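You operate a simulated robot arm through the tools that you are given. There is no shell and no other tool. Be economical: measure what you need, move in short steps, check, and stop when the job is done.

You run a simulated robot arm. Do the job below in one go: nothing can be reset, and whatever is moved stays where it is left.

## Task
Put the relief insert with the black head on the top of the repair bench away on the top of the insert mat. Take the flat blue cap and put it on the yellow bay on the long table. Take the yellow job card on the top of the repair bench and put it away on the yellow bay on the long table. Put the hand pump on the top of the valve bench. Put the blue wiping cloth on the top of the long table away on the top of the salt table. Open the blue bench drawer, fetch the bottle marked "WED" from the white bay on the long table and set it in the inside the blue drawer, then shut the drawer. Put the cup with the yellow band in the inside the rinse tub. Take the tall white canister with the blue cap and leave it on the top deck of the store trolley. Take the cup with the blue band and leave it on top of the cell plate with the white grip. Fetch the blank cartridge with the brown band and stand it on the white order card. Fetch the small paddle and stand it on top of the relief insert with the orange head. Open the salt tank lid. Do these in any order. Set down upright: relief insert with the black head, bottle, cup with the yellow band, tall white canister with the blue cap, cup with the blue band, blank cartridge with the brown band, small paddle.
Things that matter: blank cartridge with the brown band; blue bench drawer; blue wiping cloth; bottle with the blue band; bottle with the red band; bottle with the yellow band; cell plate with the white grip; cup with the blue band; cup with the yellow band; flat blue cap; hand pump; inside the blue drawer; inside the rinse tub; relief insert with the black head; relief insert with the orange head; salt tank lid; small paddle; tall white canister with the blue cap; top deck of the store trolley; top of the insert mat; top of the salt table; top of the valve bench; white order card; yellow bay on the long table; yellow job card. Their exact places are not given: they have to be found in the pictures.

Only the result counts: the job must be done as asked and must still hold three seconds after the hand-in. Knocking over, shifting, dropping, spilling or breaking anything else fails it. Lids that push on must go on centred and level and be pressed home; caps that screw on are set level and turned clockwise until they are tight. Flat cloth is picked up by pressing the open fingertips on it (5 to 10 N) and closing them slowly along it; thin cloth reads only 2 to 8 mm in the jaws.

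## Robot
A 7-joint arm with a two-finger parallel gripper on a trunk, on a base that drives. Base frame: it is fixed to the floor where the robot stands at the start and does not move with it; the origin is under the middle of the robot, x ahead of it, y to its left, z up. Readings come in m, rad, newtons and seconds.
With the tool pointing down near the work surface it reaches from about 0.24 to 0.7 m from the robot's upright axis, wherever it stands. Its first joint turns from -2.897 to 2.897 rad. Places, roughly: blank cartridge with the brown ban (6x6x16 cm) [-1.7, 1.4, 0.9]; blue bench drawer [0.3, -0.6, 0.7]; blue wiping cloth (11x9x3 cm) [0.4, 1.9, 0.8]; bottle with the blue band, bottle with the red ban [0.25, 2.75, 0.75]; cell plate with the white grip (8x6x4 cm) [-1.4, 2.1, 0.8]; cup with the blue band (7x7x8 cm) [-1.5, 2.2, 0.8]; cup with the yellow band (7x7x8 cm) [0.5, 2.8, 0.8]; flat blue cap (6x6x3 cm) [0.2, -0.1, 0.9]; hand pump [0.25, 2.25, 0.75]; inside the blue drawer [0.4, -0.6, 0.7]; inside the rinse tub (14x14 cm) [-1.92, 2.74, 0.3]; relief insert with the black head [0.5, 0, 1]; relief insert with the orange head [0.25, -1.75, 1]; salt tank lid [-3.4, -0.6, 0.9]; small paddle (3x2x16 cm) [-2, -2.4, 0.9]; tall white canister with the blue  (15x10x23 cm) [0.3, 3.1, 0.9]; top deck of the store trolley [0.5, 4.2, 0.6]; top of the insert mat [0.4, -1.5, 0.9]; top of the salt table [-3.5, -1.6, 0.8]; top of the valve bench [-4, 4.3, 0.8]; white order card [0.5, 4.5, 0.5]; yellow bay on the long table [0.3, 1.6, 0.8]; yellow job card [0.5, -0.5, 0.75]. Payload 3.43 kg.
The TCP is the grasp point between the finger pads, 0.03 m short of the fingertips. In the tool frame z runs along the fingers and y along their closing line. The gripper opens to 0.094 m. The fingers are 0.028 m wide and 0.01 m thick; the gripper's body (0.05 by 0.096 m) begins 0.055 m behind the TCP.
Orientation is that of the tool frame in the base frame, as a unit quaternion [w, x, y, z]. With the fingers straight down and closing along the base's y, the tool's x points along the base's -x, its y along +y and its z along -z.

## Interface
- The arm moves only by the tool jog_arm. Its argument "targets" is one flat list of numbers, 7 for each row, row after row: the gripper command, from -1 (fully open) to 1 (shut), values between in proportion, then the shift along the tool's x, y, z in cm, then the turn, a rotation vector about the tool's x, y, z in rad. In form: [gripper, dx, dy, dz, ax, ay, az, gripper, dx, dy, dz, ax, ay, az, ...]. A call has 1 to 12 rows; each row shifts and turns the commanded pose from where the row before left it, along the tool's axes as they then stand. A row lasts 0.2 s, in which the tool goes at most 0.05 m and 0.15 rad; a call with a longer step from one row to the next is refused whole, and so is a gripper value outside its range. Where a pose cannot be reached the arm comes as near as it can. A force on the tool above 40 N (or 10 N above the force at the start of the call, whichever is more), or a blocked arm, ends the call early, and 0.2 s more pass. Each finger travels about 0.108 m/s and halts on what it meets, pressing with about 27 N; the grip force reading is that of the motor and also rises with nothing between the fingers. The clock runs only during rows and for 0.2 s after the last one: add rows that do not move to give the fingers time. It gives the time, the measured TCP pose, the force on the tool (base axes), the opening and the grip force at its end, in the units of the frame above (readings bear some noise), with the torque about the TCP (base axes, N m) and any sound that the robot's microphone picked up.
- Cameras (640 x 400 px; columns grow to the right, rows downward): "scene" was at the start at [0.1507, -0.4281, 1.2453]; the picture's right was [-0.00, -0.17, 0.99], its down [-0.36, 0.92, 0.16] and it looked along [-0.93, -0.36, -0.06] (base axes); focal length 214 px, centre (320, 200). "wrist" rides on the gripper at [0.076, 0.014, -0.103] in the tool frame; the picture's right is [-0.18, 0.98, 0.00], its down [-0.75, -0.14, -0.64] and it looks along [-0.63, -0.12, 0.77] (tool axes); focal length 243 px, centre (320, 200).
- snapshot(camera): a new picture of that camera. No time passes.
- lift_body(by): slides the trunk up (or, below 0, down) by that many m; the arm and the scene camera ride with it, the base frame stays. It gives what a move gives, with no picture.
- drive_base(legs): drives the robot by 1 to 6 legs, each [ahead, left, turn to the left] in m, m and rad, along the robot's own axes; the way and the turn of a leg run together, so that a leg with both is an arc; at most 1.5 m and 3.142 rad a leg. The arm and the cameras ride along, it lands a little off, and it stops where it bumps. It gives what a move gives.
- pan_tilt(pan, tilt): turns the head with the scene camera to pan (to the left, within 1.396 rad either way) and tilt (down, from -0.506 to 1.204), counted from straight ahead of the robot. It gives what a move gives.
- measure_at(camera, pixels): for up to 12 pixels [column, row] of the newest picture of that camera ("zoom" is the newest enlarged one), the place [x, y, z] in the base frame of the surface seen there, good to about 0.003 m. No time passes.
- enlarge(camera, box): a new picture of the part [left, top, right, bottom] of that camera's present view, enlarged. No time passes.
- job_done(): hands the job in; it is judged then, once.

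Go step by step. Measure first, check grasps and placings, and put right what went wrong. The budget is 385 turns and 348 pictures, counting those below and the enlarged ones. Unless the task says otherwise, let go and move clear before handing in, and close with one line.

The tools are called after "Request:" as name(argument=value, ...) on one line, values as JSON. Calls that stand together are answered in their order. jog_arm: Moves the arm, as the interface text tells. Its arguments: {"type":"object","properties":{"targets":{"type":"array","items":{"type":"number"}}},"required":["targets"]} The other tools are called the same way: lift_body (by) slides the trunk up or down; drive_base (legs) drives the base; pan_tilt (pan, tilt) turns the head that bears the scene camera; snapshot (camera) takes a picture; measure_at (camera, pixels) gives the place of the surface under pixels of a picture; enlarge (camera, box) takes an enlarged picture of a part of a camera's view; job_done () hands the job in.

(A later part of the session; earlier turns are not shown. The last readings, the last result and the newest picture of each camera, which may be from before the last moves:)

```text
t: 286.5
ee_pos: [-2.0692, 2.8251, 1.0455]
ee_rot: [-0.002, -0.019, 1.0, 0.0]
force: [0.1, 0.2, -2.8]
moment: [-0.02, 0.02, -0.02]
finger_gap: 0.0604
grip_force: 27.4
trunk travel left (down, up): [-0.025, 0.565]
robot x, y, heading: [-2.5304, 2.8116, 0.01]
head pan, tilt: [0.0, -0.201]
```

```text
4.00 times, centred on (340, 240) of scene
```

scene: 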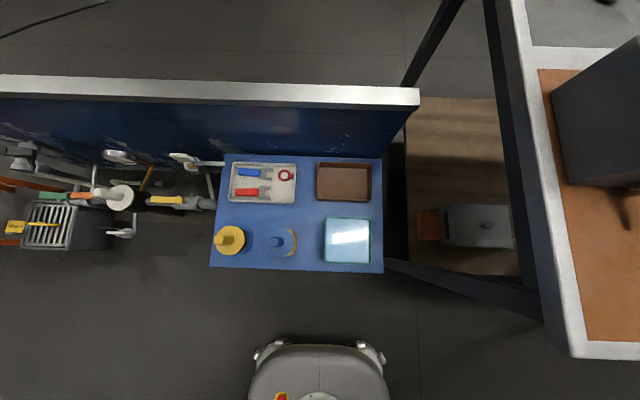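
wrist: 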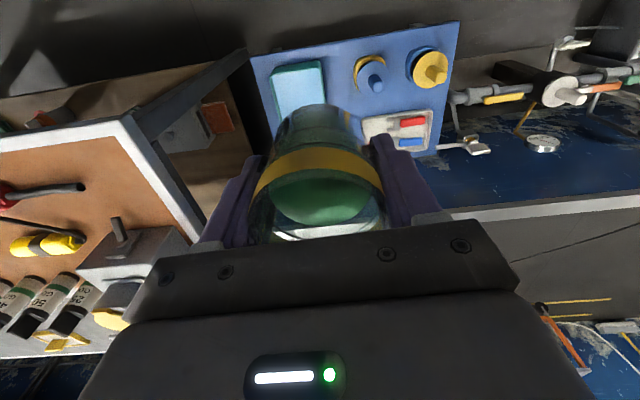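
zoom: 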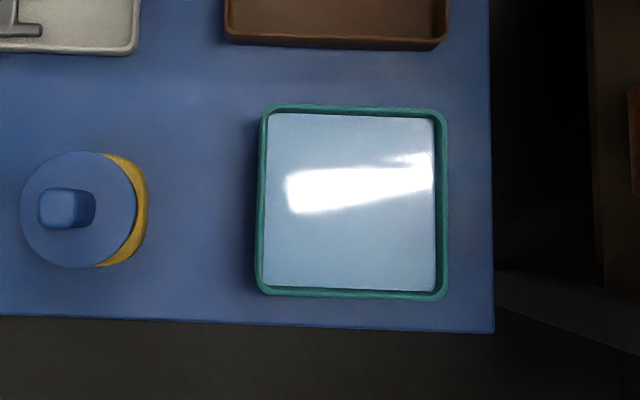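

Tub centre (-1.932,2.743), rim 0.40, liquid surface 0.381. I move above it and descend partway.

Request:
jog_arm(targets=[0.8, -1.34, -0.87, 0, 0, 0, 0, 0.8, -2.68, -1.74, 0, 0, 0, 0, 0.8, -2.68, -1.74, 0, 0, 0, 0, 0.8, -2.68, -1.74, 0, 0, 0, 0, 0.8, -2.68, -1.74, 0, 0, 0, 0, 0.8, -1.34, -0.87, 0, 0, 0, 0, 0.8, 0, 0, 1.5, 0, 0, 0, 0.8, 0, 0, 3, 0, 0, 0, 0.8, 0, 0, 3, 0, 0, 0, 0.8, 0, 0, 3, 0, 0, 0, 0.8, 0, 0, 3, 0, 0, 0, 0.8, 0, 0, 3, 0, 0, 0])

Request:
jog_arm(targets=[0.8, 0, 0, 3, 0, 0, 0, 0.8, 0, 0, 3, 0, 0, 0, 0.8, 0, 0, 3, 0, 0, 0, 0.8, 0, 0, 3, 0, 0, 0, 0.8, 0, 0, 3, 0, 0, 0, 0.8, 0, 0, 3, 0, 0, 0, 0.8, 0, 0, 3, 0, 0, 0, 0.8, 0, 0, 3, 0, 0, 0, 0.8, 0, 0, 3, 0, 0, 0, 0.8, 0, 0, 3, 0, 0, 0, 0.8, 0, 0, 3, 0, 0, 0, 0.8, 0, 0, 1.5, 0, 0, 0])

Request:
snapshot(camera="wrist")

```text
t: 289.1
ee_pos: [-1.9302, 2.7424, 0.8784]
ee_rot: [-0.001, -0.02, 1.0, -0.001]
force: [-0.2, -0.9, -1.9]
moment: [0.02, 0.04, 0.01]
finger_gap: 0.0604
grip_force: 26.8
trunk travel left (down, up): [-0.025, 0.565]
robot x, y, heading: [-2.526, 2.814, 0.01]
head pan, tilt: [0.0, -0.201]
```

```text
t: 291.7
ee_pos: [-1.9338, 2.7431, 0.5349]
ee_rot: [0.0, -0.019, 1.0, 0.0]
force: [0.7, -0.4, -2.0]
moment: [0.02, 0.04, 0.0]
finger_gap: 0.0606
grip_force: 27.2
trunk travel left (down, up): [-0.025, 0.565]
robot x, y, heading: [-2.528, 2.81, 0.013]
head pan, tilt: [0.0, -0.201]
```

```text
251 pictures are left
```

wrist: 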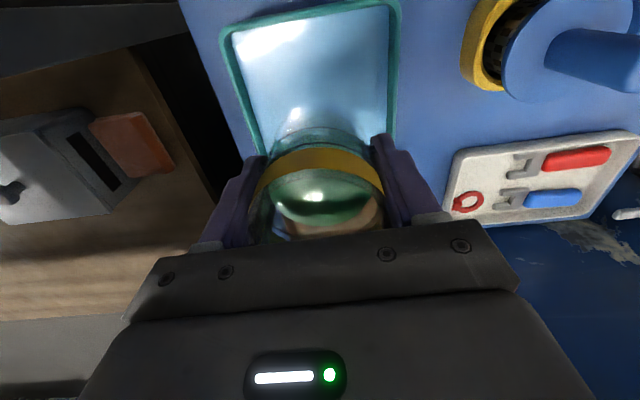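

Request:
jog_arm(targets=[0.8, 0, 0, 2, 0, 0, 0, 0.8, 0, 0, 2.5, 0, 0, 0, 0.8, 0, 0, 2.5, 0, 0, 0, 0.8, 0, 0, 1.5, 0, 0, 0, 0.8, 0, 0, 1, 0, 0, 0])

Request:
snapshot(camera="wrist")

```text
t: 292.9
ee_pos: [-1.9353, 2.7434, 0.4395]
ee_rot: [-0.002, -0.02, 1.0, 0.0]
force: [0.2, 0.6, -1.4]
moment: [-0.02, 0.01, 0.02]
finger_gap: 0.0606
grip_force: 27.0
trunk travel left (down, up): [-0.025, 0.565]
robot x, y, heading: [-2.5283, 2.8133, 0.004]
head pan, tilt: [0.0, -0.201]
```

```text
250 pictures are left
```

wrist: 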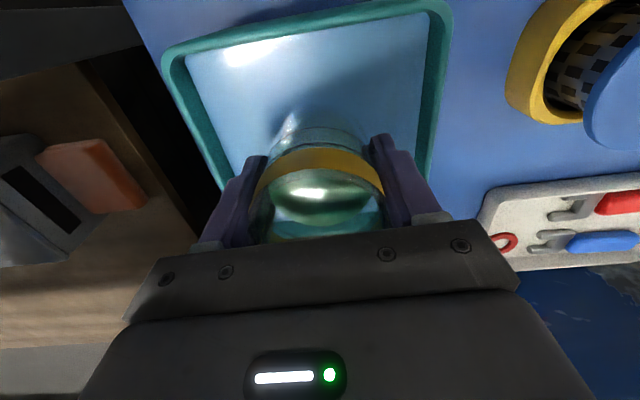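

Request:
jog_arm(targets=[0.8, 0, 0, 1, 0, 0, 0, 0.8, 0, 0, 1, 0, 0, 0, 0.8, 0, 0, 1, 0, 0, 0, 0.8, 0, 0, 1, 0, 0, 0, 0.8, 0, 0, 1, 0, 0, 0, 0.8, 0, 0, 1, 0, 0, 0, 0.8, 0, 0, 0.8, 0, 0, 0, 0.8, 0, 0, 0.5, 0, 0, 0, 0.8, 0, 0, 0.3, 0, 0, 0])

```text
t: 294.9
ee_pos: [-1.9407, 2.7462, 0.3876]
ee_rot: [-0.001, -0.019, 1.0, 0.0]
force: [0.7, 0.1, -2.1]
moment: [0.0, 0.0, -0.02]
finger_gap: 0.0603
grip_force: 26.4
out of reach, approached as far as the arm can: row 5, 6, 7, 8
trunk travel left (down, up): [-0.025, 0.565]
robot x, y, heading: [-2.5275, 2.8132, 0.005]
head pan, tilt: [0.0, -0.201]
```

The arm runs out of reach at z 0.388 (radius 0.6). I'll raise, pull in 15 cm and drive 15 cm closer.

Request:
jog_arm(targets=[0.8, 0, 0, -1, 0, 0, 0, 0.8, 0, 0, -2, 0, 0, 0, 0.8, 0, 0, -3, 0, 0, 0, 0.8, 0, 0, -3, 0, 0, 0, 0.8, 0, 0, -3, 0, 0, 0, 0.8, 0, 0, -2, 0, 0, 0, 0.8, 1.5, 0, 0, 0, 0, 0, 0.8, 3, 0, 0, 0, 0, 0, 0.8, 3, 0, 0, 0, 0, 0, 0.8, 3, 0, 0, 0, 0, 0, 0.8, 3, 0, 0, 0, 0, 0, 0.8, 1.5, 0, 0, 0, 0, 0])

Request:
drive_base(legs=[[0.15, 0, 0]])

Request:
snapshot(camera="wrist")

```text
t: 297.5
ee_pos: [-2.0866, 2.7375, 0.5262]
ee_rot: [-0.002, -0.019, 1.0, 0.0]
force: [-0.3, -0.7, -1.8]
moment: [0.03, -0.02, 0.04]
finger_gap: 0.0605
grip_force: 27.4
trunk travel left (down, up): [-0.025, 0.565]
robot x, y, heading: [-2.5308, 2.8177, 0.01]
head pan, tilt: [0.0, -0.201]
```

```text
t: 298.9
ee_pos: [-1.9369, 2.7395, 0.526]
ee_rot: [-0.002, -0.021, 1.0, 0.0]
force: [0.7, -0.1, -2.3]
moment: [0.02, -0.03, 0.01]
finger_gap: 0.0603
grip_force: 27.2
trunk travel left (down, up): [-0.025, 0.565]
robot x, y, heading: [-2.3796, 2.8139, 0.008]
head pan, tilt: [0.0, -0.201]
```

```text
249 pictures are left
```

wrist: 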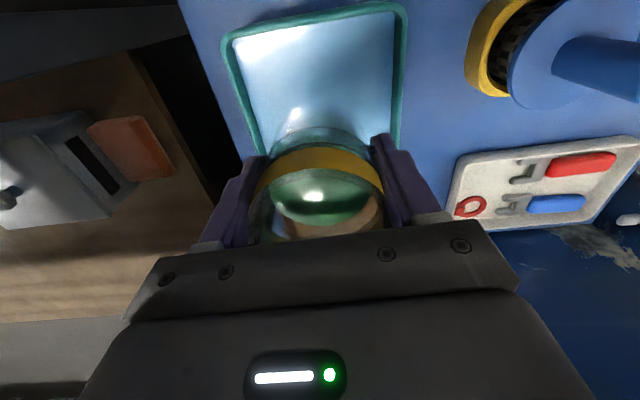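

Request:
jog_arm(targets=[0.8, -0.5, 0.35, 1, 0, 0, 0, 0.8, 0, 0, 2, 0, 0, 0, 0.8, 0, 0, 2, 0, 0, 0, 0.8, 0, 0, 2, 0, 0, 0, 0.8, 0, 0, 2, 0, 0, 0, 0.8, 0, 0, 1.5, 0, 0, 0, 0.8, 0, 0, 1, 0, 0, 0, 0.8, 0, 0, 1, 0, 0, 0, 0.8, 0, 0, 1, 0, 0, 0, 0.8, 0, 0, 1, 0, 0, 0, 0.8, 0, 0, 0.8, 0, 0, 0, 0.8, 0, 0, 0.8, 0, 0, 0])

```text
t: 301.5
ee_pos: [-1.9327, 2.7431, 0.366]
ee_rot: [-0.001, -0.021, 1.0, -0.001]
force: [0.2, 0.5, -3.3]
moment: [0.0, 0.02, 0.01]
finger_gap: 0.0604
grip_force: 27.0
trunk travel left (down, up): [-0.025, 0.565]
robot x, y, heading: [-2.3745, 2.8147, 0.013]
head pan, tilt: [0.0, -0.201]
```

Reach is fine now. I continue to the tub's floor in small steps.

Request:
jog_arm(targets=[0.8, 0, 0, 0.5, 0, 0, 0, 0.8, 0, 0, 0.4, 0, 0, 0, 0.8, 0, 0, 0.3, 0, 0, 0, 0.8, 0, 0, 0.3, 0, 0, 0, 0.8, 0, 0, 0.2, 0, 0, 0])

```text
t: 302.7
ee_pos: [-1.9328, 2.7437, 0.3493]
ee_rot: [0.001, -0.021, 1.0, 0.0]
force: [-0.4, 1.0, 23.1]
moment: [0.12, 0.04, 0.22]
finger_gap: 0.0605
grip_force: 26.6
trunk travel left (down, up): [-0.025, 0.565]
robot x, y, heading: [-2.3764, 2.816, 0.011]
head pan, tilt: [0.0, -0.201]
```

Floor contact at the expected height. Release gently and rise.

Request:
jog_arm(targets=[0.8, 0, 0, -0.15, 0, 0, 0, 0.2, 0, 0, 0, 0, 0, 0, -0.3, 0, 0, 0, 0, 0, 0, -0.6, 0, 0, 0, 0, 0, 0, -0.6, 0, 0, -1, 0, 0, 0, -0.6, 0, 0, -3, 0, 0, 0, -0.6, 0, 0, -4, 0, 0, 0, -1, 0, 0, -4.5, 0, 0, 0, -1, 0, 0, -4.5, 0, 0, 0, -1, 0, 0, -4.5, 0, 0, 0, -1, 0, 0, -4.5, 0, 0, 0, -1, 0, 0, -4.5, 0, 0, 0])

Request:
snapshot(camera="wrist")

```text
t: 305.3
ee_pos: [-1.9328, 2.7452, 0.6532]
ee_rot: [-0.001, -0.021, 1.0, 0.0]
force: [0.5, -0.8, 0.9]
moment: [0.02, 0.01, 0.03]
finger_gap: 0.0939
grip_force: 0.0
trunk travel left (down, up): [-0.025, 0.565]
robot x, y, heading: [-2.382, 2.8142, 0.009]
head pan, tilt: [0.0, -0.201]
```

```text
248 pictures are left
```

wrist: 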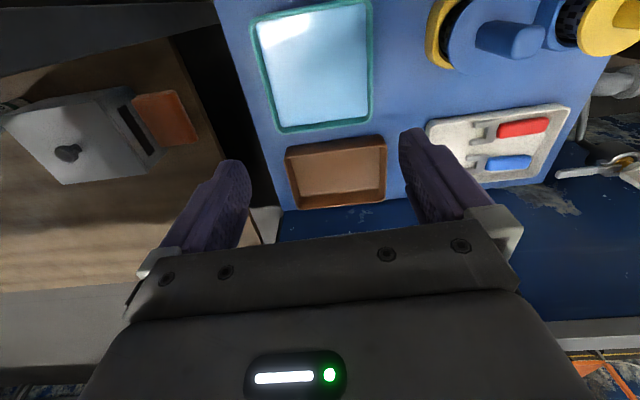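

The cup sits under the liquid surface in the tub. I raise the arm and return through the north passage.

Request:
jog_arm(targets=[-1, 0, 0, -4.5, 0, 0, 0, -1, 0, 0, -4.5, 0, 0, 0, -1, 0, 0, -4.5, 0, 0, 0, -1, 0, 0, -4.5, 0, 0, 0, -1, 0, 0, -4.5, 0, 0, 0, -1, 0, 0, -4.5, 0, 0, 0, -1, 0, 0, -4.5, 0, 0, 0, -1, 0, 0, -4.5, 0, 0, 0, -1, 0, 0, -4.5, 0, 0, 0, -1, 4, 0, -2, 0, 0, 0])

Request:
drive_base(legs=[[-0.12, 0, 0], [0, 0, 1.565], [1.2, 0, 0], [0.86, 0, 0], [0, 0, -1.57], [1.5, 0, 0]])

```text
t: 307.5
ee_pos: [-1.9716, 2.7438, 1.0795]
ee_rot: [-0.002, -0.021, 1.0, 0.0]
force: [0.6, -0.1, 0.8]
moment: [0.02, 0.03, 0.02]
finger_gap: 0.0939
grip_force: 0.1
trunk travel left (down, up): [-0.025, 0.565]
robot x, y, heading: [-2.376, 2.8136, 0.013]
head pan, tilt: [0.0, -0.201]
```

```text
t: 333.1
ee_pos: [-0.7046, 4.8678, 1.0791]
ee_rot: [-0.002, -0.038, 0.999, -0.001]
force: [-1.1, -0.6, 0.2]
moment: [-0.01, 0.01, 0.03]
finger_gap: 0.0938
grip_force: 0.1
trunk travel left (down, up): [-0.025, 0.565]
robot x, y, heading: [-1.1121, 4.927, 0.049]
head pan, tilt: [0.0, -0.201]
```

Request:
drive_base(legs=[[0.35, 0, -0.045], [0, -1.3, 0], [0, -1.35, 0], [0, 0, 3.14]])

Request:
pan_tilt(pan=0, tilt=-0.4)

Request:
snapshot(camera="scene")

Request:
snapshot(camera="wrist")

```text
t: 355.4
ee_pos: [-1.2245, 2.3361, 1.0784]
ee_rot: [0.0, 1.0, 0.03, 0.002]
force: [-0.1, 0.4, -0.3]
moment: [-0.02, 0.0, -0.02]
finger_gap: 0.0937
grip_force: 0.0
trunk travel left (down, up): [-0.025, 0.565]
robot x, y, heading: [-0.8174, 2.2711, -3.111]
head pan, tilt: [0.0, -0.201]
```

```text
t: 356.1
ee_pos: [-1.2263, 2.3366, 1.0775]
ee_rot: [0.001, 1.0, 0.031, 0.001]
force: [0.1, -0.6, -0.1]
moment: [0.0, -0.02, 0.02]
finger_gap: 0.0942
grip_force: 0.1
trunk travel left (down, up): [-0.025, 0.565]
robot x, y, heading: [-0.8179, 2.2698, -3.115]
head pan, tilt: [0.0, -0.4]
```

```text
247 pictures are left
```

scene: 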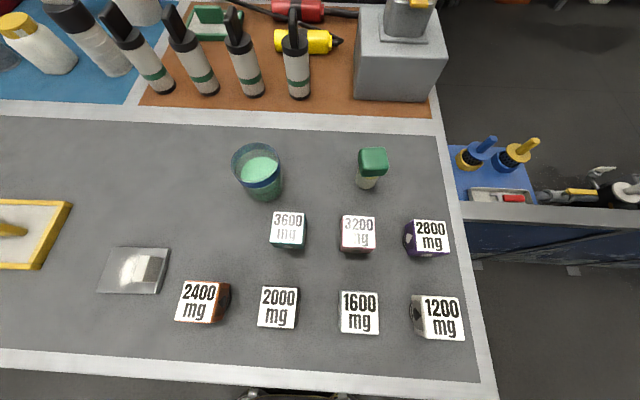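

```text
246 pictures are left
```

wrist: 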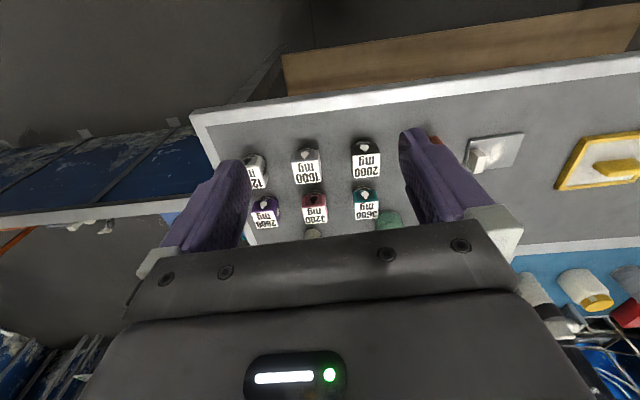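

The blue-banded cup is at (258,172); the grey plate at (135,270) seems to have the white grip. I enlarge and measure.

Request:
enlarge(camera="scene", box=[60, 130, 300, 310])

Request:
enlarge(camera="wrist", box=[440, 110, 640, 210])

Request:
measure_at(camera="scene", pixels=[[112, 248], [168, 250], [155, 294], [98, 289], [140, 262], [130, 280], [258, 165], [233, 165], [282, 170], [262, 150], [255, 190]])

```text
2.22 times, centred on (180, 220) of scene
```

zoom: 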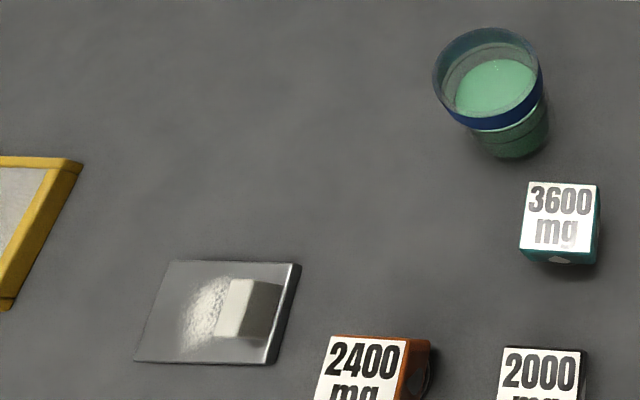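

```text
3.20 times, centred on (540, 160) of wrist
```

zoom: 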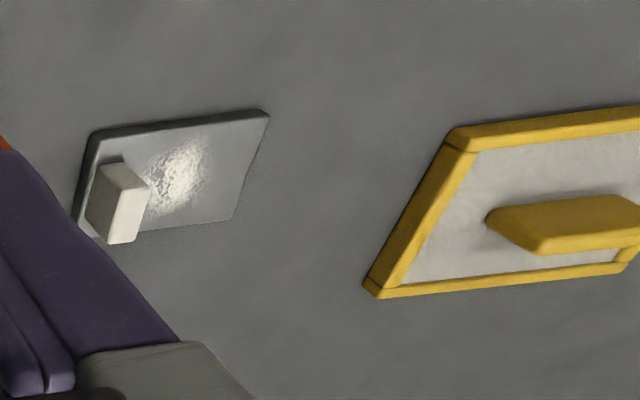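

```text
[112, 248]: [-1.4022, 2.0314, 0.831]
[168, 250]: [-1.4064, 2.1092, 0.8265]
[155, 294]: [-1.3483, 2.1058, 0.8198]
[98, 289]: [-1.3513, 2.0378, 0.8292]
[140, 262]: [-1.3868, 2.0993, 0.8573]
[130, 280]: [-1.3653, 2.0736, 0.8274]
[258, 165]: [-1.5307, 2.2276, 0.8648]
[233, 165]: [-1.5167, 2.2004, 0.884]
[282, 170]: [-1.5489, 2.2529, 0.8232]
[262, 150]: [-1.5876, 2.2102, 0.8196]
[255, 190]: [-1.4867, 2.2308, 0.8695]
```

The white-grip plate spans x -1.404…-1.349, y 2.03…2.108 with its grip at the +y end. First the cup: I drive closer and move above it.

Request:
drive_base(legs=[[0.17, 0, 0]])

Request:
jog_arm(targets=[-1, -3.67, 3.12, 0, 0, 0, 0, -1, -3.67, 3.12, 0, 0, 0, 0, -1, -3.67, 3.12, 0, 0, 0, 0, -1, 0, 0, 3, 0, 0, 0])

Request:
snapshot(camera="wrist")

```text
t: 357.6
ee_pos: [-1.393, 2.33, 1.0792]
ee_rot: [0.0, 1.0, 0.03, 0.001]
force: [0.3, 0.1, -0.2]
moment: [0.0, -0.02, 0.03]
finger_gap: 0.0938
grip_force: 0.0
trunk travel left (down, up): [-0.025, 0.565]
robot x, y, heading: [-0.9855, 2.267, -3.114]
head pan, tilt: [0.0, -0.4]
```

```text
t: 358.6
ee_pos: [-1.4984, 2.2294, 1.0477]
ee_rot: [0.0, 1.0, 0.03, 0.001]
force: [0.4, -0.3, 0.1]
moment: [0.03, 0.03, -0.04]
finger_gap: 0.0941
grip_force: 0.1
trunk travel left (down, up): [-0.025, 0.565]
robot x, y, heading: [-0.9852, 2.2692, -3.111]
head pan, tilt: [0.0, -0.4]
```

```text
243 pictures are left
```

wrist: 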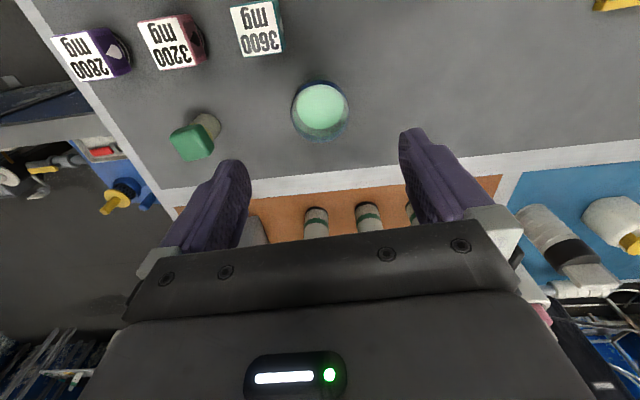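

Request:
measure_at(camera="wrist", pixels=[[320, 105], [292, 110], [349, 108], [320, 80], [320, 142], [260, 52], [205, 120]])

Request:
enlarge(camera="wrist", box=[270, 60, 370, 160])

```text
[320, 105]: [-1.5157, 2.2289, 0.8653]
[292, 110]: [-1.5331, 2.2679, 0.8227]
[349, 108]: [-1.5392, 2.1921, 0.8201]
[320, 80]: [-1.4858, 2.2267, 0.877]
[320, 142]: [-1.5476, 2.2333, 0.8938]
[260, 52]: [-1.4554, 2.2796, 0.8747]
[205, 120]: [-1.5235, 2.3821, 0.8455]
```

```text
4.00 times, centred on (320, 110) of wrist
```

zoom: 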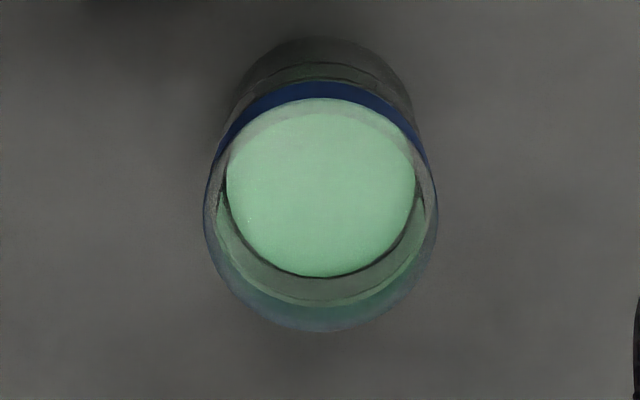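

Cup centre (-1.517,2.229), rim 0.894. Descend and grip at z 0.865.

Request:
jog_arm(targets=[-1, -1.86, -0.1, 0, 0, 0, 0, -1, 0, 0, 4.5, 0, 0, 0, -1, 0, 0, 4.5, 0, 0, 0, -1, 0, 0, 4.5, 0, 0, 0, -1, 0, 0, 3.5, 0, 0, 0, -1, 0, 0, 1.3, 0, 0, 0, -0.7, 0, 0, 0, 0, 0, 0, -0.4, 0, 0, 0, 0, 0, 0, 0, 0, 0, 0, 0, 0, 0, 0.5, 0, 0, 0, 0, 0, 0, 0.8, 0, 0, 0, 0, 0, 0])

Request:
snapshot(camera="wrist")

```text
t: 361.0
ee_pos: [-1.5166, 2.2299, 0.8657]
ee_rot: [0.0, 1.0, 0.03, 0.001]
force: [-0.6, -0.9, 0.2]
moment: [0.02, 0.01, -0.01]
finger_gap: 0.0611
grip_force: 26.9
trunk travel left (down, up): [-0.025, 0.565]
robot x, y, heading: [-0.9857, 2.2672, -3.116]
head pan, tilt: [0.0, -0.4]
```

```text
241 pictures are left
```

wrist: 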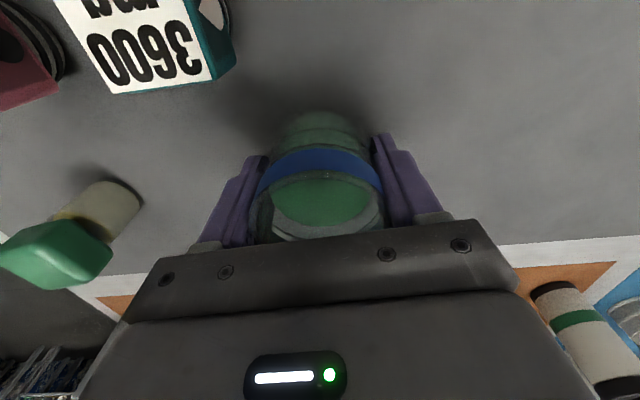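

Held. Lift slowly and look at the plate from above.

Request:
jog_arm(targets=[0.8, 0, 0, -1, 0, 0, 0, 0.8, 0, 0, -2, 0, 0, 0, 0.8, 0, 0, -3, 0, 0, 0, 0.8, 0, 0, -3, 0, 0, 0, 0.8, 0, 0, -3, 0, 0, 0, 0.8, 0, 0, -2, 0, 0, 0, 0.8, 0, 0, -1, 0, 0, 0, 0.8, 1, 1, 0, 0, 0, 0, 0.8, 2, 2, 0, 0, 0, 0, 0.8, 2, 2, 0, 0, 0, 0, 0.8, 2, 2, 0, 0, 0, 0, 0.8, 1, 1, 0, 0, 0, 0])

Request:
snapshot(camera="wrist")

Request:
pan_tilt(pan=-0.3, tilt=0.2)

Request:
snapshot(camera="scene")

```text
t: 363.6
ee_pos: [-1.4307, 2.1559, 1.0159]
ee_rot: [0.0, 1.0, 0.03, 0.001]
force: [-0.2, -0.4, -2.0]
moment: [-0.02, 0.01, -0.02]
finger_gap: 0.061
grip_force: 27.2
trunk travel left (down, up): [-0.025, 0.565]
robot x, y, heading: [-0.9828, 2.2675, -3.113]
head pan, tilt: [0.0, -0.4]
```

```text
240 pictures are left
```

wrist: 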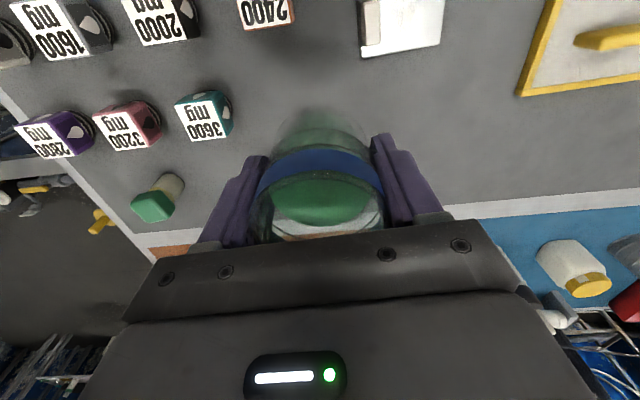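

```text
t: 364.6
ee_pos: [-1.4323, 2.156, 1.0148]
ee_rot: [0.0, 1.0, 0.029, 0.001]
force: [0.4, 0.7, -1.1]
moment: [0.0, -0.01, 0.01]
finger_gap: 0.0612
grip_force: 27.1
trunk travel left (down, up): [-0.025, 0.565]
robot x, y, heading: [-0.987, 2.2682, -3.119]
head pan, tilt: [-0.3, 0.201]
```

```text
239 pictures are left
```

scene: 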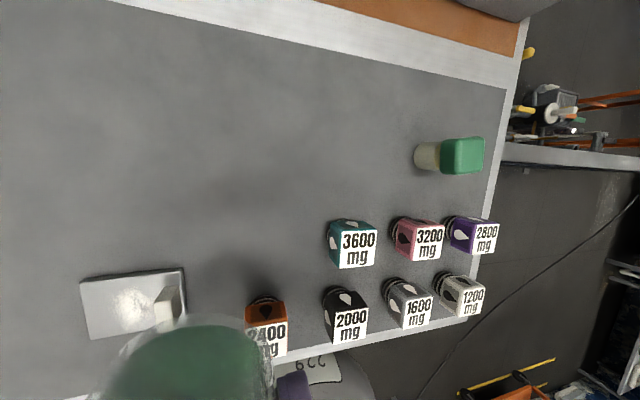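

Request:
enlarge(camera="scene", box=[60, 250, 220, 350])

Request:
measure_at(camera="zoom", pixels=[[90, 120], [490, 85], [490, 300], [110, 355], [420, 190], [455, 165], [390, 200], [430, 280], [300, 230], [460, 290], [385, 260]])

```text
4.00 times, centred on (140, 300) of scene
```

zoom: 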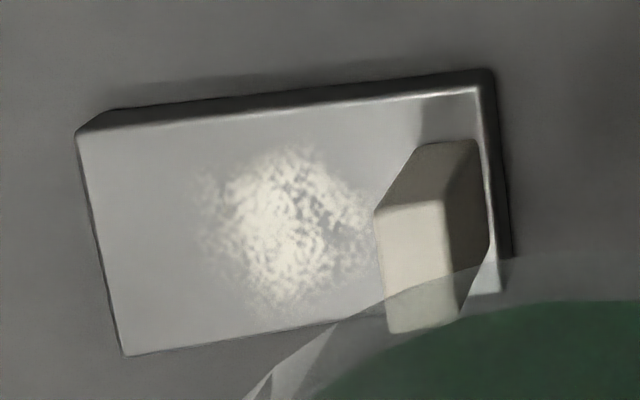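

```text
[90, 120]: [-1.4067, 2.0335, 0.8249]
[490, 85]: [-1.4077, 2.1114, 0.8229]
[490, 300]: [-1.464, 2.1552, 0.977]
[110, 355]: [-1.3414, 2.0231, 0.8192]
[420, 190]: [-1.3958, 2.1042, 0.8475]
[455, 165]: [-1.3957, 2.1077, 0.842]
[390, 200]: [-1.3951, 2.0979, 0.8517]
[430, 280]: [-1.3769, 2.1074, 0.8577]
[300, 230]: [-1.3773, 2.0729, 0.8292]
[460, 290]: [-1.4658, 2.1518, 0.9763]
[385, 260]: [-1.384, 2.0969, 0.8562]
```

The grip block occupies y 2.096–2.11; free plate area is centred at (-1.376,2.062). I turn the gripper 90° so the fingers straddle along x and miss the grip.

Request:
jog_arm(targets=[0.8, 0, 0, 0, 0, 0, 0.1, 0.8, 0, 0, 0, 0, 0, 0.145, 0.8, 0, 0, 0, 0, 0, 0.148, 0.8, 0, 0, 0, 0, 0, 0.148, 0.8, 0, 0, 0, 0, 0, 0.148, 0.8, 0, 0, 0, 0, 0, 0.148, 0.8, 0, 0, 0, 0, 0, 0.148, 0.8, 0, 0, 0, 0, 0, 0.148, 0.8, 0, 0, 0, 0, 0, 0.148, 0.8, 0, 0, 0, 0, 0, 0.148, 0.8, 0, 0, 0, 0, 0, 0.14, 0.8, 0, 0, 0, 0, 0, 0.06])

Request:
snapshot(camera="wrist")

```text
t: 367.2
ee_pos: [-1.4317, 2.155, 1.0147]
ee_rot: [0.002, -0.707, 0.708, -0.001]
force: [0.0, 0.4, -2.6]
moment: [-0.02, -0.03, 0.03]
finger_gap: 0.0611
grip_force: 27.3
trunk travel left (down, up): [-0.025, 0.565]
robot x, y, heading: [-0.9864, 2.2692, -3.111]
head pan, tilt: [-0.3, 0.201]
```

```text
237 pictures are left
```

wrist: 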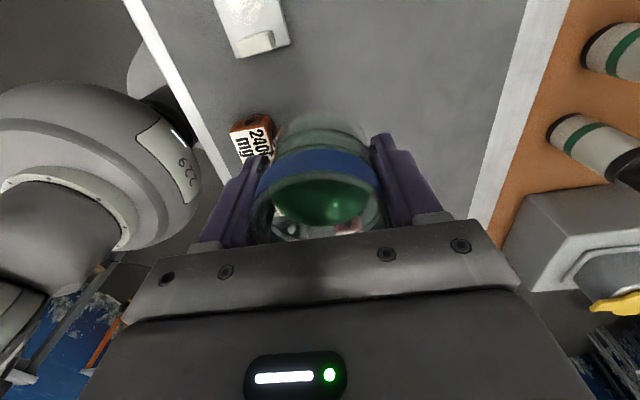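

Request:
jog_arm(targets=[0.8, 1.2, -0.7, 0, 0, 0, 0, 0.8, 2.35, -1.39, 0, 0, 0, 0, 0.8, 2.35, -1.39, 0, 0, 0, 0, 0.8, 2.3, -1.39, 0, 0, 0, 0, 0.8, 1.2, -0.7, 0, 0, 0, 0, 0.8, 0, 0, 2, 0, 0, 0, 0.8, 0, 0, 3, 0, 0, 0, 0.8, 0, 0, 3, 0, 0, 0, 0.8, 0, 0, 2, 0, 0, 0])

Request:
snapshot(camera="wrist")

```text
t: 369.2
ee_pos: [-1.3757, 2.0618, 0.9149]
ee_rot: [-0.001, 0.708, -0.707, 0.002]
force: [0.5, -0.5, -2.0]
moment: [-0.02, -0.01, 0.01]
finger_gap: 0.061
grip_force: 26.8
trunk travel left (down, up): [-0.025, 0.565]
robot x, y, heading: [-0.9913, 2.2697, -3.113]
head pan, tilt: [-0.3, 0.201]
```

```text
236 pictures are left
```

wrist: 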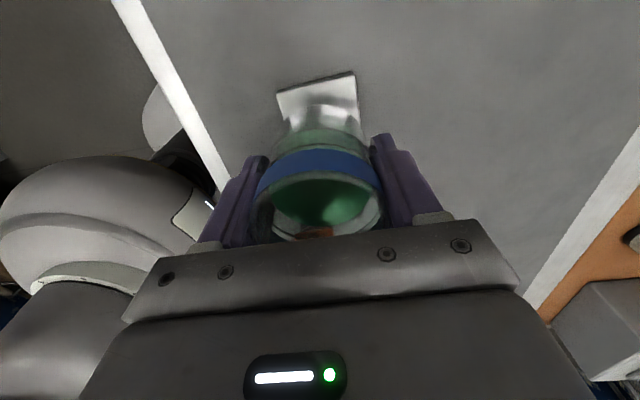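

Request:
jog_arm(targets=[0.8, 0.15, 0, 1.5, 0, 0, 0, 0.8, 0, 0, 1, 0, 0, 0, 0.8, 0, 0, 0.7, 0, 0, 0, 0.8, 0, 0, 0.4, 0, 0, 0, 0.8, 0, 0, 0.2, 0, 0, 0])

Request:
snapshot(camera="wrist")

```text
t: 370.4
ee_pos: [-1.3739, 2.0605, 0.8787]
ee_rot: [0.002, -0.707, 0.707, -0.002]
force: [0.7, -0.4, -1.4]
moment: [0.0, 0.0, -0.02]
finger_gap: 0.0613
grip_force: 27.0
trunk travel left (down, up): [-0.025, 0.565]
robot x, y, heading: [-0.9874, 2.2694, -3.115]
head pan, tilt: [-0.3, 0.201]
```

```text
235 pictures are left
```

wrist: 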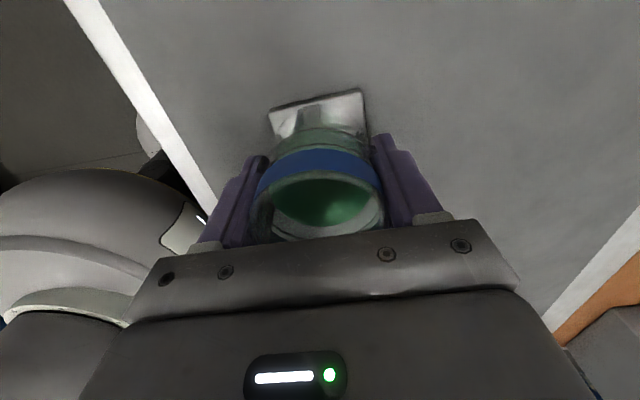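

Request:
jog_arm(targets=[0.8, 0, 0, 0.2, 0, 0, 0, 0.8, 0, 0, 0.2, 0, 0, 0, 0.8, 0, 0, 0.15, 0, 0, 0])

```text
t: 371.2
ee_pos: [-1.3747, 2.0605, 0.8751]
ee_rot: [0.001, 0.708, -0.706, 0.0]
force: [-0.8, -1.8, 22.7]
moment: [-0.01, -0.06, 0.15]
finger_gap: 0.061
grip_force: 27.1
trunk travel left (down, up): [-0.025, 0.565]
robot x, y, heading: [-0.9868, 2.2668, -3.108]
head pan, tilt: [-0.3, 0.201]
```

Contact at the expected height. Release and rise.

Request:
jog_arm(targets=[0.8, 0, 0, -0.15, 0, 0, 0, 0.2, 0, 0, 0, 0, 0, 0, -0.3, 0, 0, 0, 0, 0, 0, -0.7, 0, 0, 0, 0, 0, 0, -0.8, 0, 0, -1, 0, 0, 0, -0.8, 0, 0, -3, 0, 0, 0, -1, 0, 0, -4, 0, 0, 0, -1, 0, 0, -4.5, 0, 0, 0, -1, 0, 0, -4.5, 0, 0, 0, -1, -4, 0, 0, 0, 0, 0])

Request:
snapshot(camera="wrist")

```text
t: 373.4
ee_pos: [-1.3751, 2.1021, 1.0439]
ee_rot: [-0.002, 0.708, -0.706, 0.0]
force: [-0.6, -0.5, 0.0]
moment: [0.02, 0.01, -0.02]
finger_gap: 0.0942
grip_force: 0.1
trunk travel left (down, up): [-0.025, 0.565]
robot x, y, heading: [-0.9862, 2.2716, -3.113]
head pan, tilt: [-0.3, 0.201]
```

```text
234 pictures are left
```

wrist: 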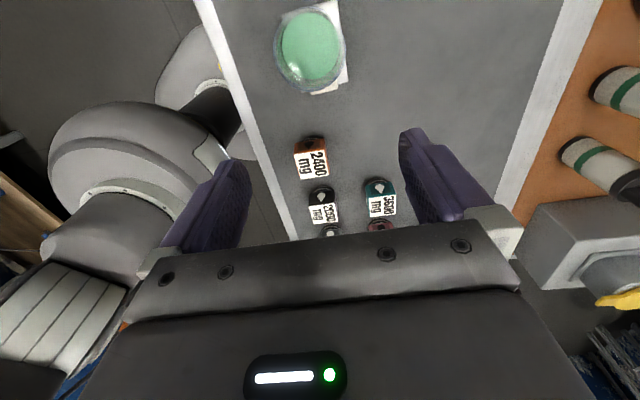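

The cup stands on the plate. Now I turn the tool back and go to the south end for the cartridge.

Request:
jog_arm(targets=[-1, 0, 0, -2, 0, 0, -0.145, -1, 0, 0, 0, 0, 0, -0.145, -1, 0, 0, 0, 0, 0, -0.145, -1, 0, 0, 0, 0, 0, -0.145, -1, 0, 0, 0, 0, 0, -0.145, -1, 0, 0, 0, 0, 0, -0.145, -1, 0, 0, 0, 0, 0, -0.145, -1, 0, 0, 0, 0, 0, -0.145, -1, 0, 0, 0, 0, 0, -0.145, -1, 0, 0, 0, 0, 0, -0.145, -1, 0, 0, 0, 0, 0, -0.12])

Request:
drive_base(legs=[[-0.12, 0, -0.03], [0, 0.75, 0]])

Request:
pan_tilt(pan=0, tilt=-0.5)

Request:
snapshot(camera="scene")

```text
t: 375.8
ee_pos: [-1.3775, 2.0991, 1.0637]
ee_rot: [0.001, 1.0, 0.001, 0.001]
force: [0.5, -0.5, 0.0]
moment: [0.0, 0.01, 0.02]
finger_gap: 0.0937
grip_force: 0.0
trunk travel left (down, up): [-0.025, 0.565]
robot x, y, heading: [-0.9851, 2.2692, -3.114]
head pan, tilt: [-0.3, 0.201]
```

```text
t: 380.7
ee_pos: [-1.2575, 1.3601, 1.0635]
ee_rot: [0.0, 1.0, -0.01, 0.002]
force: [0.5, -0.1, 0.2]
moment: [-0.01, -0.01, 0.06]
finger_gap: 0.0941
grip_force: 0.0
trunk travel left (down, up): [-0.025, 0.565]
robot x, y, heading: [-0.864, 1.5198, -3.134]
head pan, tilt: [-0.3, 0.201]
```

```text
t: 381.8
ee_pos: [-1.2582, 1.3594, 1.0644]
ee_rot: [0.0, 1.0, -0.01, 0.002]
force: [-0.3, -1.1, 0.2]
moment: [0.01, -0.02, 0.01]
finger_gap: 0.0939
grip_force: 0.2
trunk travel left (down, up): [-0.025, 0.565]
robot x, y, heading: [-0.8638, 1.5158, -3.131]
head pan, tilt: [0.0, -0.499]
```

```text
233 pictures are left
```

scene: 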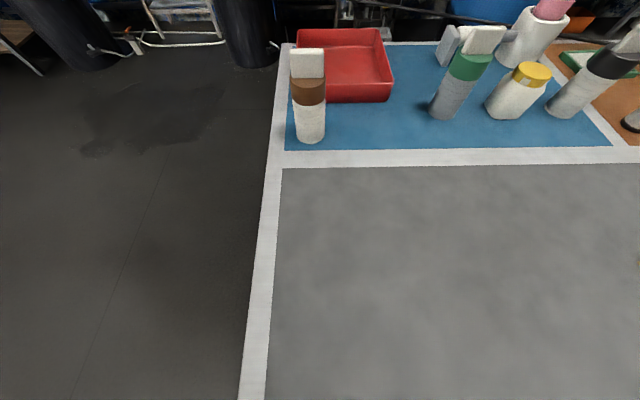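

The brown-banded cartridge is at (308,95), next to the red tray. I measure it.

Request:
enlarge(camera="scene", box=[250, 20, 410, 170])

Request:
measure_at(camera="scene", pixels=[[308, 52], [308, 62], [308, 90], [310, 125], [310, 143], [293, 92], [325, 92], [300, 100], [345, 100], [330, 60], [300, 147]])

```text
2.67 times, centred on (330, 95) of scene
```

zoom: 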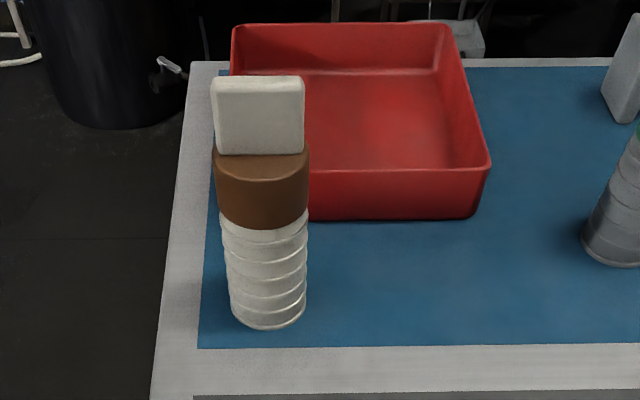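

```text
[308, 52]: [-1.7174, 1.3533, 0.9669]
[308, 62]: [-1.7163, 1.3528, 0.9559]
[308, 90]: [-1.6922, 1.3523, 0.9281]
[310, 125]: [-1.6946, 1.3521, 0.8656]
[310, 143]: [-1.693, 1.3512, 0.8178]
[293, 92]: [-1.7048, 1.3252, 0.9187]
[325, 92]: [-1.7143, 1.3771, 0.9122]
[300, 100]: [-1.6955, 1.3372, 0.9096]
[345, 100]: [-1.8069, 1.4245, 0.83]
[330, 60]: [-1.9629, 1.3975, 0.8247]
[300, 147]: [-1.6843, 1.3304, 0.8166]
```

The cartridge (centre ≈(-1.72,1.352), band to z 0.935, tab to ≈0.975) is best reached from the table's south end. I drive there, facing +y.

Request:
jog_arm(targets=[-1, 0, 0, -4, 0, 0, 0, -1, 0, 0, -4, 0, 0, 0])

Request:
drive_base(legs=[[0, 0.6, 0], [0, 0, -1.57], [0, 0.72, 0]])

Request:
pan_tilt(pan=0, tilt=-0.3)

Request:
snapshot(camera="scene")

Request:
snapshot(camera="wrist")

```text
t: 382.4
ee_pos: [-1.2567, 1.3589, 1.1451]
ee_rot: [0.0, 1.0, -0.009, 0.001]
force: [0.0, 0.1, 0.5]
moment: [-0.01, 0.01, -0.01]
finger_gap: 0.094
grip_force: 0.1
trunk travel left (down, up): [-0.025, 0.565]
robot x, y, heading: [-0.8621, 1.5194, -3.128]
head pan, tilt: [0.0, -0.499]
```

```text
t: 393.1
ee_pos: [-1.7426, 1.296, 1.1444]
ee_rot: [-0.002, -0.702, 0.713, -0.002]
force: [0.5, 0.1, 0.0]
moment: [0.01, 0.02, -0.02]
finger_gap: 0.0942
grip_force: 0.0
trunk travel left (down, up): [-0.025, 0.565]
robot x, y, heading: [-1.5837, 0.9029, 1.583]
head pan, tilt: [0.0, -0.499]
```

```text
t: 393.9
ee_pos: [-1.7429, 1.2951, 1.1448]
ee_rot: [-0.002, -0.701, 0.713, -0.001]
force: [-0.1, -0.3, -0.5]
moment: [0.0, 0.0, 0.01]
finger_gap: 0.0939
grip_force: 0.1
trunk travel left (down, up): [-0.025, 0.565]
robot x, y, heading: [-1.5768, 0.9039, 1.588]
head pan, tilt: [0.0, -0.3]
```

```text
231 pictures are left
```

scene: 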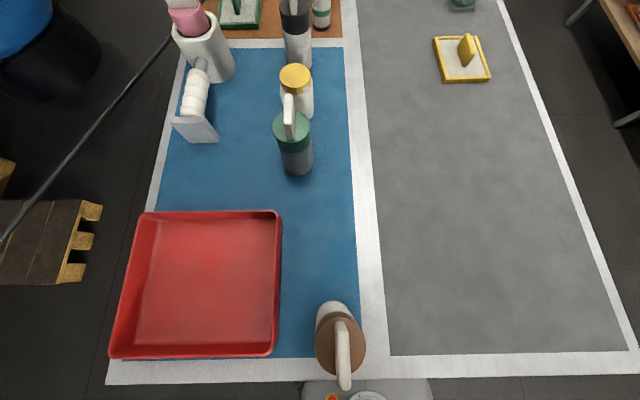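

```text
230 pictures are left
```

wrist: 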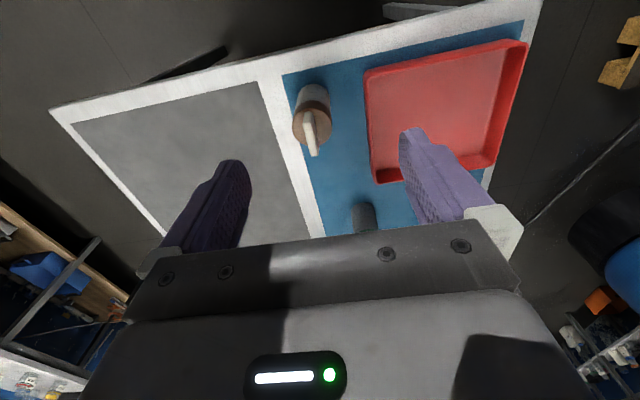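

Fingers now close along x, across the tab. I measure the tab.

Request:
enlarge(camera="wrist", box=[270, 60, 370, 180])

Request:
measure_at(camera="wrist", pixels=[[307, 118], [315, 152], [310, 132], [300, 135], [325, 125], [313, 95], [296, 120]])

```text
3.33 times, centred on (320, 120) of wrist
```

zoom: 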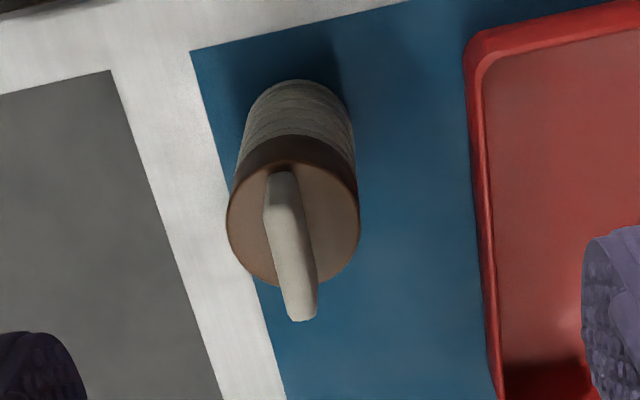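

```text
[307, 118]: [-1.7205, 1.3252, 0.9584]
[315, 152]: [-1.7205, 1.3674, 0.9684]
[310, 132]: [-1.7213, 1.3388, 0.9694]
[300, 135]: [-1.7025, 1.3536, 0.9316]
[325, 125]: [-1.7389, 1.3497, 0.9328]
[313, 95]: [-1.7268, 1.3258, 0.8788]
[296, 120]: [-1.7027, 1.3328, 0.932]
```

Tab centre (-1.7213,1.349), top 0.9695. Move over and down to TCP z 0.966.

Request:
jog_arm(targets=[-0.5, -2.7, -1.04, 0, 0, 0, 0, -0.5, -2.7, -1.04, 0, 0, 0, 0, -0.5, 0, 0, 4.5, 0, 0, 0, -0.5, 0, 0, 4.5, 0, 0, 0, -0.5, 0, 0, 4.5, 0, 0, 0, -0.5, 0, 0, 2.5, 0, 0, 0])

Request:
snapshot(camera="wrist")

```text
t: 395.3
ee_pos: [-1.722, 1.3481, 0.9838]
ee_rot: [-0.001, -0.702, 0.713, -0.001]
force: [0.0, -0.8, 0.4]
moment: [0.01, 0.01, 0.0]
finger_gap: 0.0703
grip_force: 0.0
trunk travel left (down, up): [-0.025, 0.565]
robot x, y, heading: [-1.5774, 0.9045, 1.589]
head pan, tilt: [0.0, -0.3]
```

```text
228 pictures are left
```

wrist: 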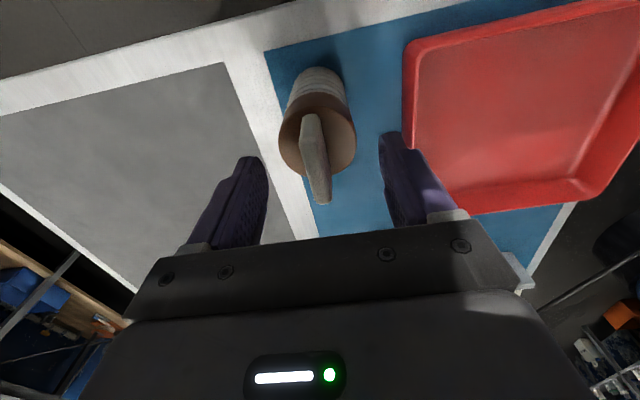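

Request:
jog_arm(targets=[-0.5, 0, 0, 1.3, 0, 0, 0, -0.5, 0, 0, 0.5, 0, 0, 0, 0, 0, 0, 0, 0, 0, 0, 0.5, 0, 0, 0, 0, 0, 0, 0.9, 0, 0, 0, 0, 0, 0, 1, 0, 0, 0, 0, 0, 0, 1, 0, 0, 0, 0, 0, 0])

Request:
snapshot(camera="wrist")

```text
t: 396.9
ee_pos: [-1.7222, 1.3485, 0.9658]
ee_rot: [-0.002, -0.702, 0.713, -0.002]
force: [-0.9, 0.0, -0.7]
moment: [-0.03, 0.01, -0.03]
finger_gap: 0.0164
grip_force: 27.5
trunk travel left (down, up): [-0.025, 0.565]
robot x, y, heading: [-1.5823, 0.903, 1.583]
head pan, tilt: [0.0, -0.3]
```

```text
227 pictures are left
```

wrist: 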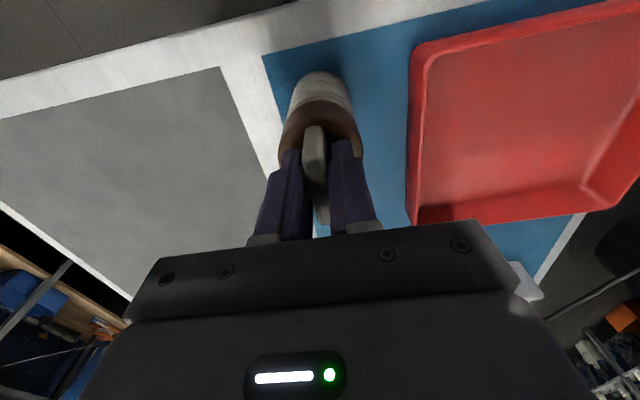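

Tab gripped (16 mm). Lift 20 cm and drive to the trolley.

Request:
jog_arm(targets=[1, 0, 0, -1.5, 0, 0, 0, 1, 0, 0, -4, 0, 0, 0, 1, 0, 0, -4.5, 0, 0, 0, 1, 0, 0, -4.5, 0, 0, 0, 1, 0, 0, -4.5, 0, 0, 0, 1, 0, 0, -1.5, 0, 0, 0])

Request:
drive_base(legs=[[0, -1.1, 0], [1.4, 0, 0], [1.4, 0, 0], [0.75, 0, 0], [0, 0, -1.58]])

Request:
pan_tilt(pan=0, tilt=-0.4)

Request:
snapshot(camera="scene")

Request:
snapshot(camera="wrist")

```text
t: 398.3
ee_pos: [-1.721, 1.3484, 1.172]
ee_rot: [-0.002, -0.702, 0.712, -0.001]
force: [0.3, -0.4, -2.8]
moment: [0.03, -0.01, -0.02]
finger_gap: 0.0164
grip_force: 27.0
trunk travel left (down, up): [-0.025, 0.565]
robot x, y, heading: [-1.5789, 0.902, 1.581]
head pan, tilt: [0.0, -0.3]
```

```text
t: 424.4
ee_pos: [0.0427, 4.5693, 1.1703]
ee_rot: [-0.001, 0.024, 1.0, 0.0]
force: [-0.8, 0.4, -2.6]
moment: [0.03, -0.03, -0.01]
finger_gap: 0.0163
grip_force: 27.3
trunk travel left (down, up): [-0.025, 0.565]
robot x, y, heading: [-0.4066, 4.4395, -0.015]
head pan, tilt: [0.0, -0.3]
```

```text
t: 425.1
ee_pos: [0.0434, 4.5684, 1.172]
ee_rot: [-0.002, 0.024, 1.0, 0.0]
force: [0.1, 0.4, -3.8]
moment: [0.01, -0.01, -0.03]
finger_gap: 0.0164
grip_force: 27.3
trunk travel left (down, up): [-0.025, 0.565]
robot x, y, heading: [-0.4017, 4.4384, -0.02]
head pan, tilt: [0.0, -0.4]
```

```text
226 pictures are left
```

scene: 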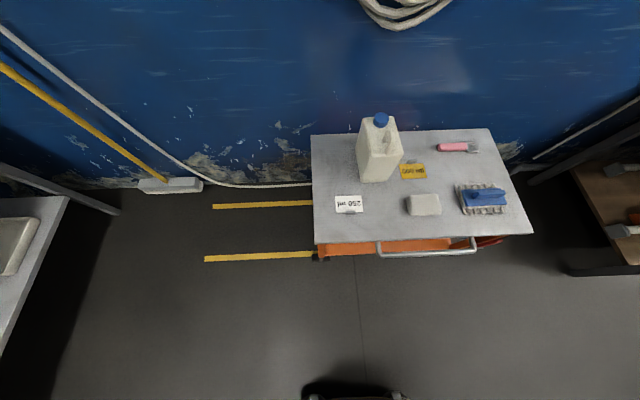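

```text
225 pictures are left
```

wrist: 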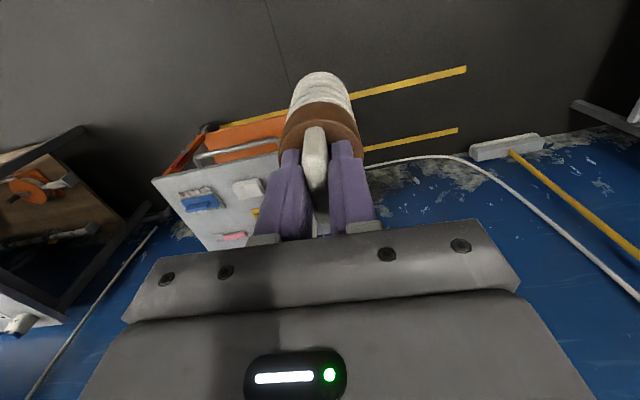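

Request:
enlarge(camera="scene", box=[310, 120, 470, 240])

Request:
measure_at(camera="scene", pixels=[[336, 197], [361, 196], [363, 211], [336, 213], [348, 203], [350, 212], [361, 180], [392, 180], [375, 165]])

```text
3.33 times, centred on (390, 180) of scene
```

zoom: 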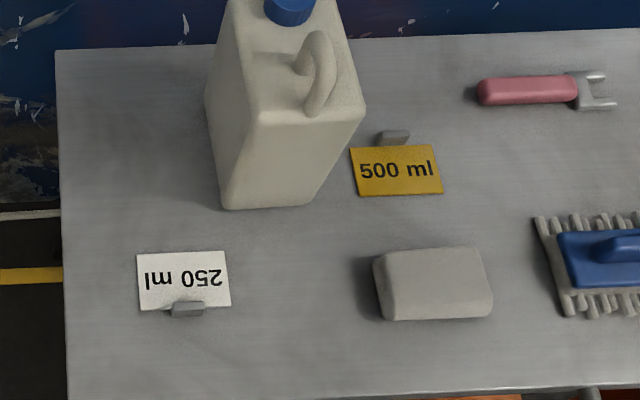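

```text
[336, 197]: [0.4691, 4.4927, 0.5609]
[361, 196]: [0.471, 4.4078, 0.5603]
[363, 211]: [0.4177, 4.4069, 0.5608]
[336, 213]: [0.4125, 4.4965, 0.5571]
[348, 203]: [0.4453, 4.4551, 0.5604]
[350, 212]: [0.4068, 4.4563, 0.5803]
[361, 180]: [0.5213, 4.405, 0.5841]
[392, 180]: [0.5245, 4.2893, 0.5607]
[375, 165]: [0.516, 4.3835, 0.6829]
```

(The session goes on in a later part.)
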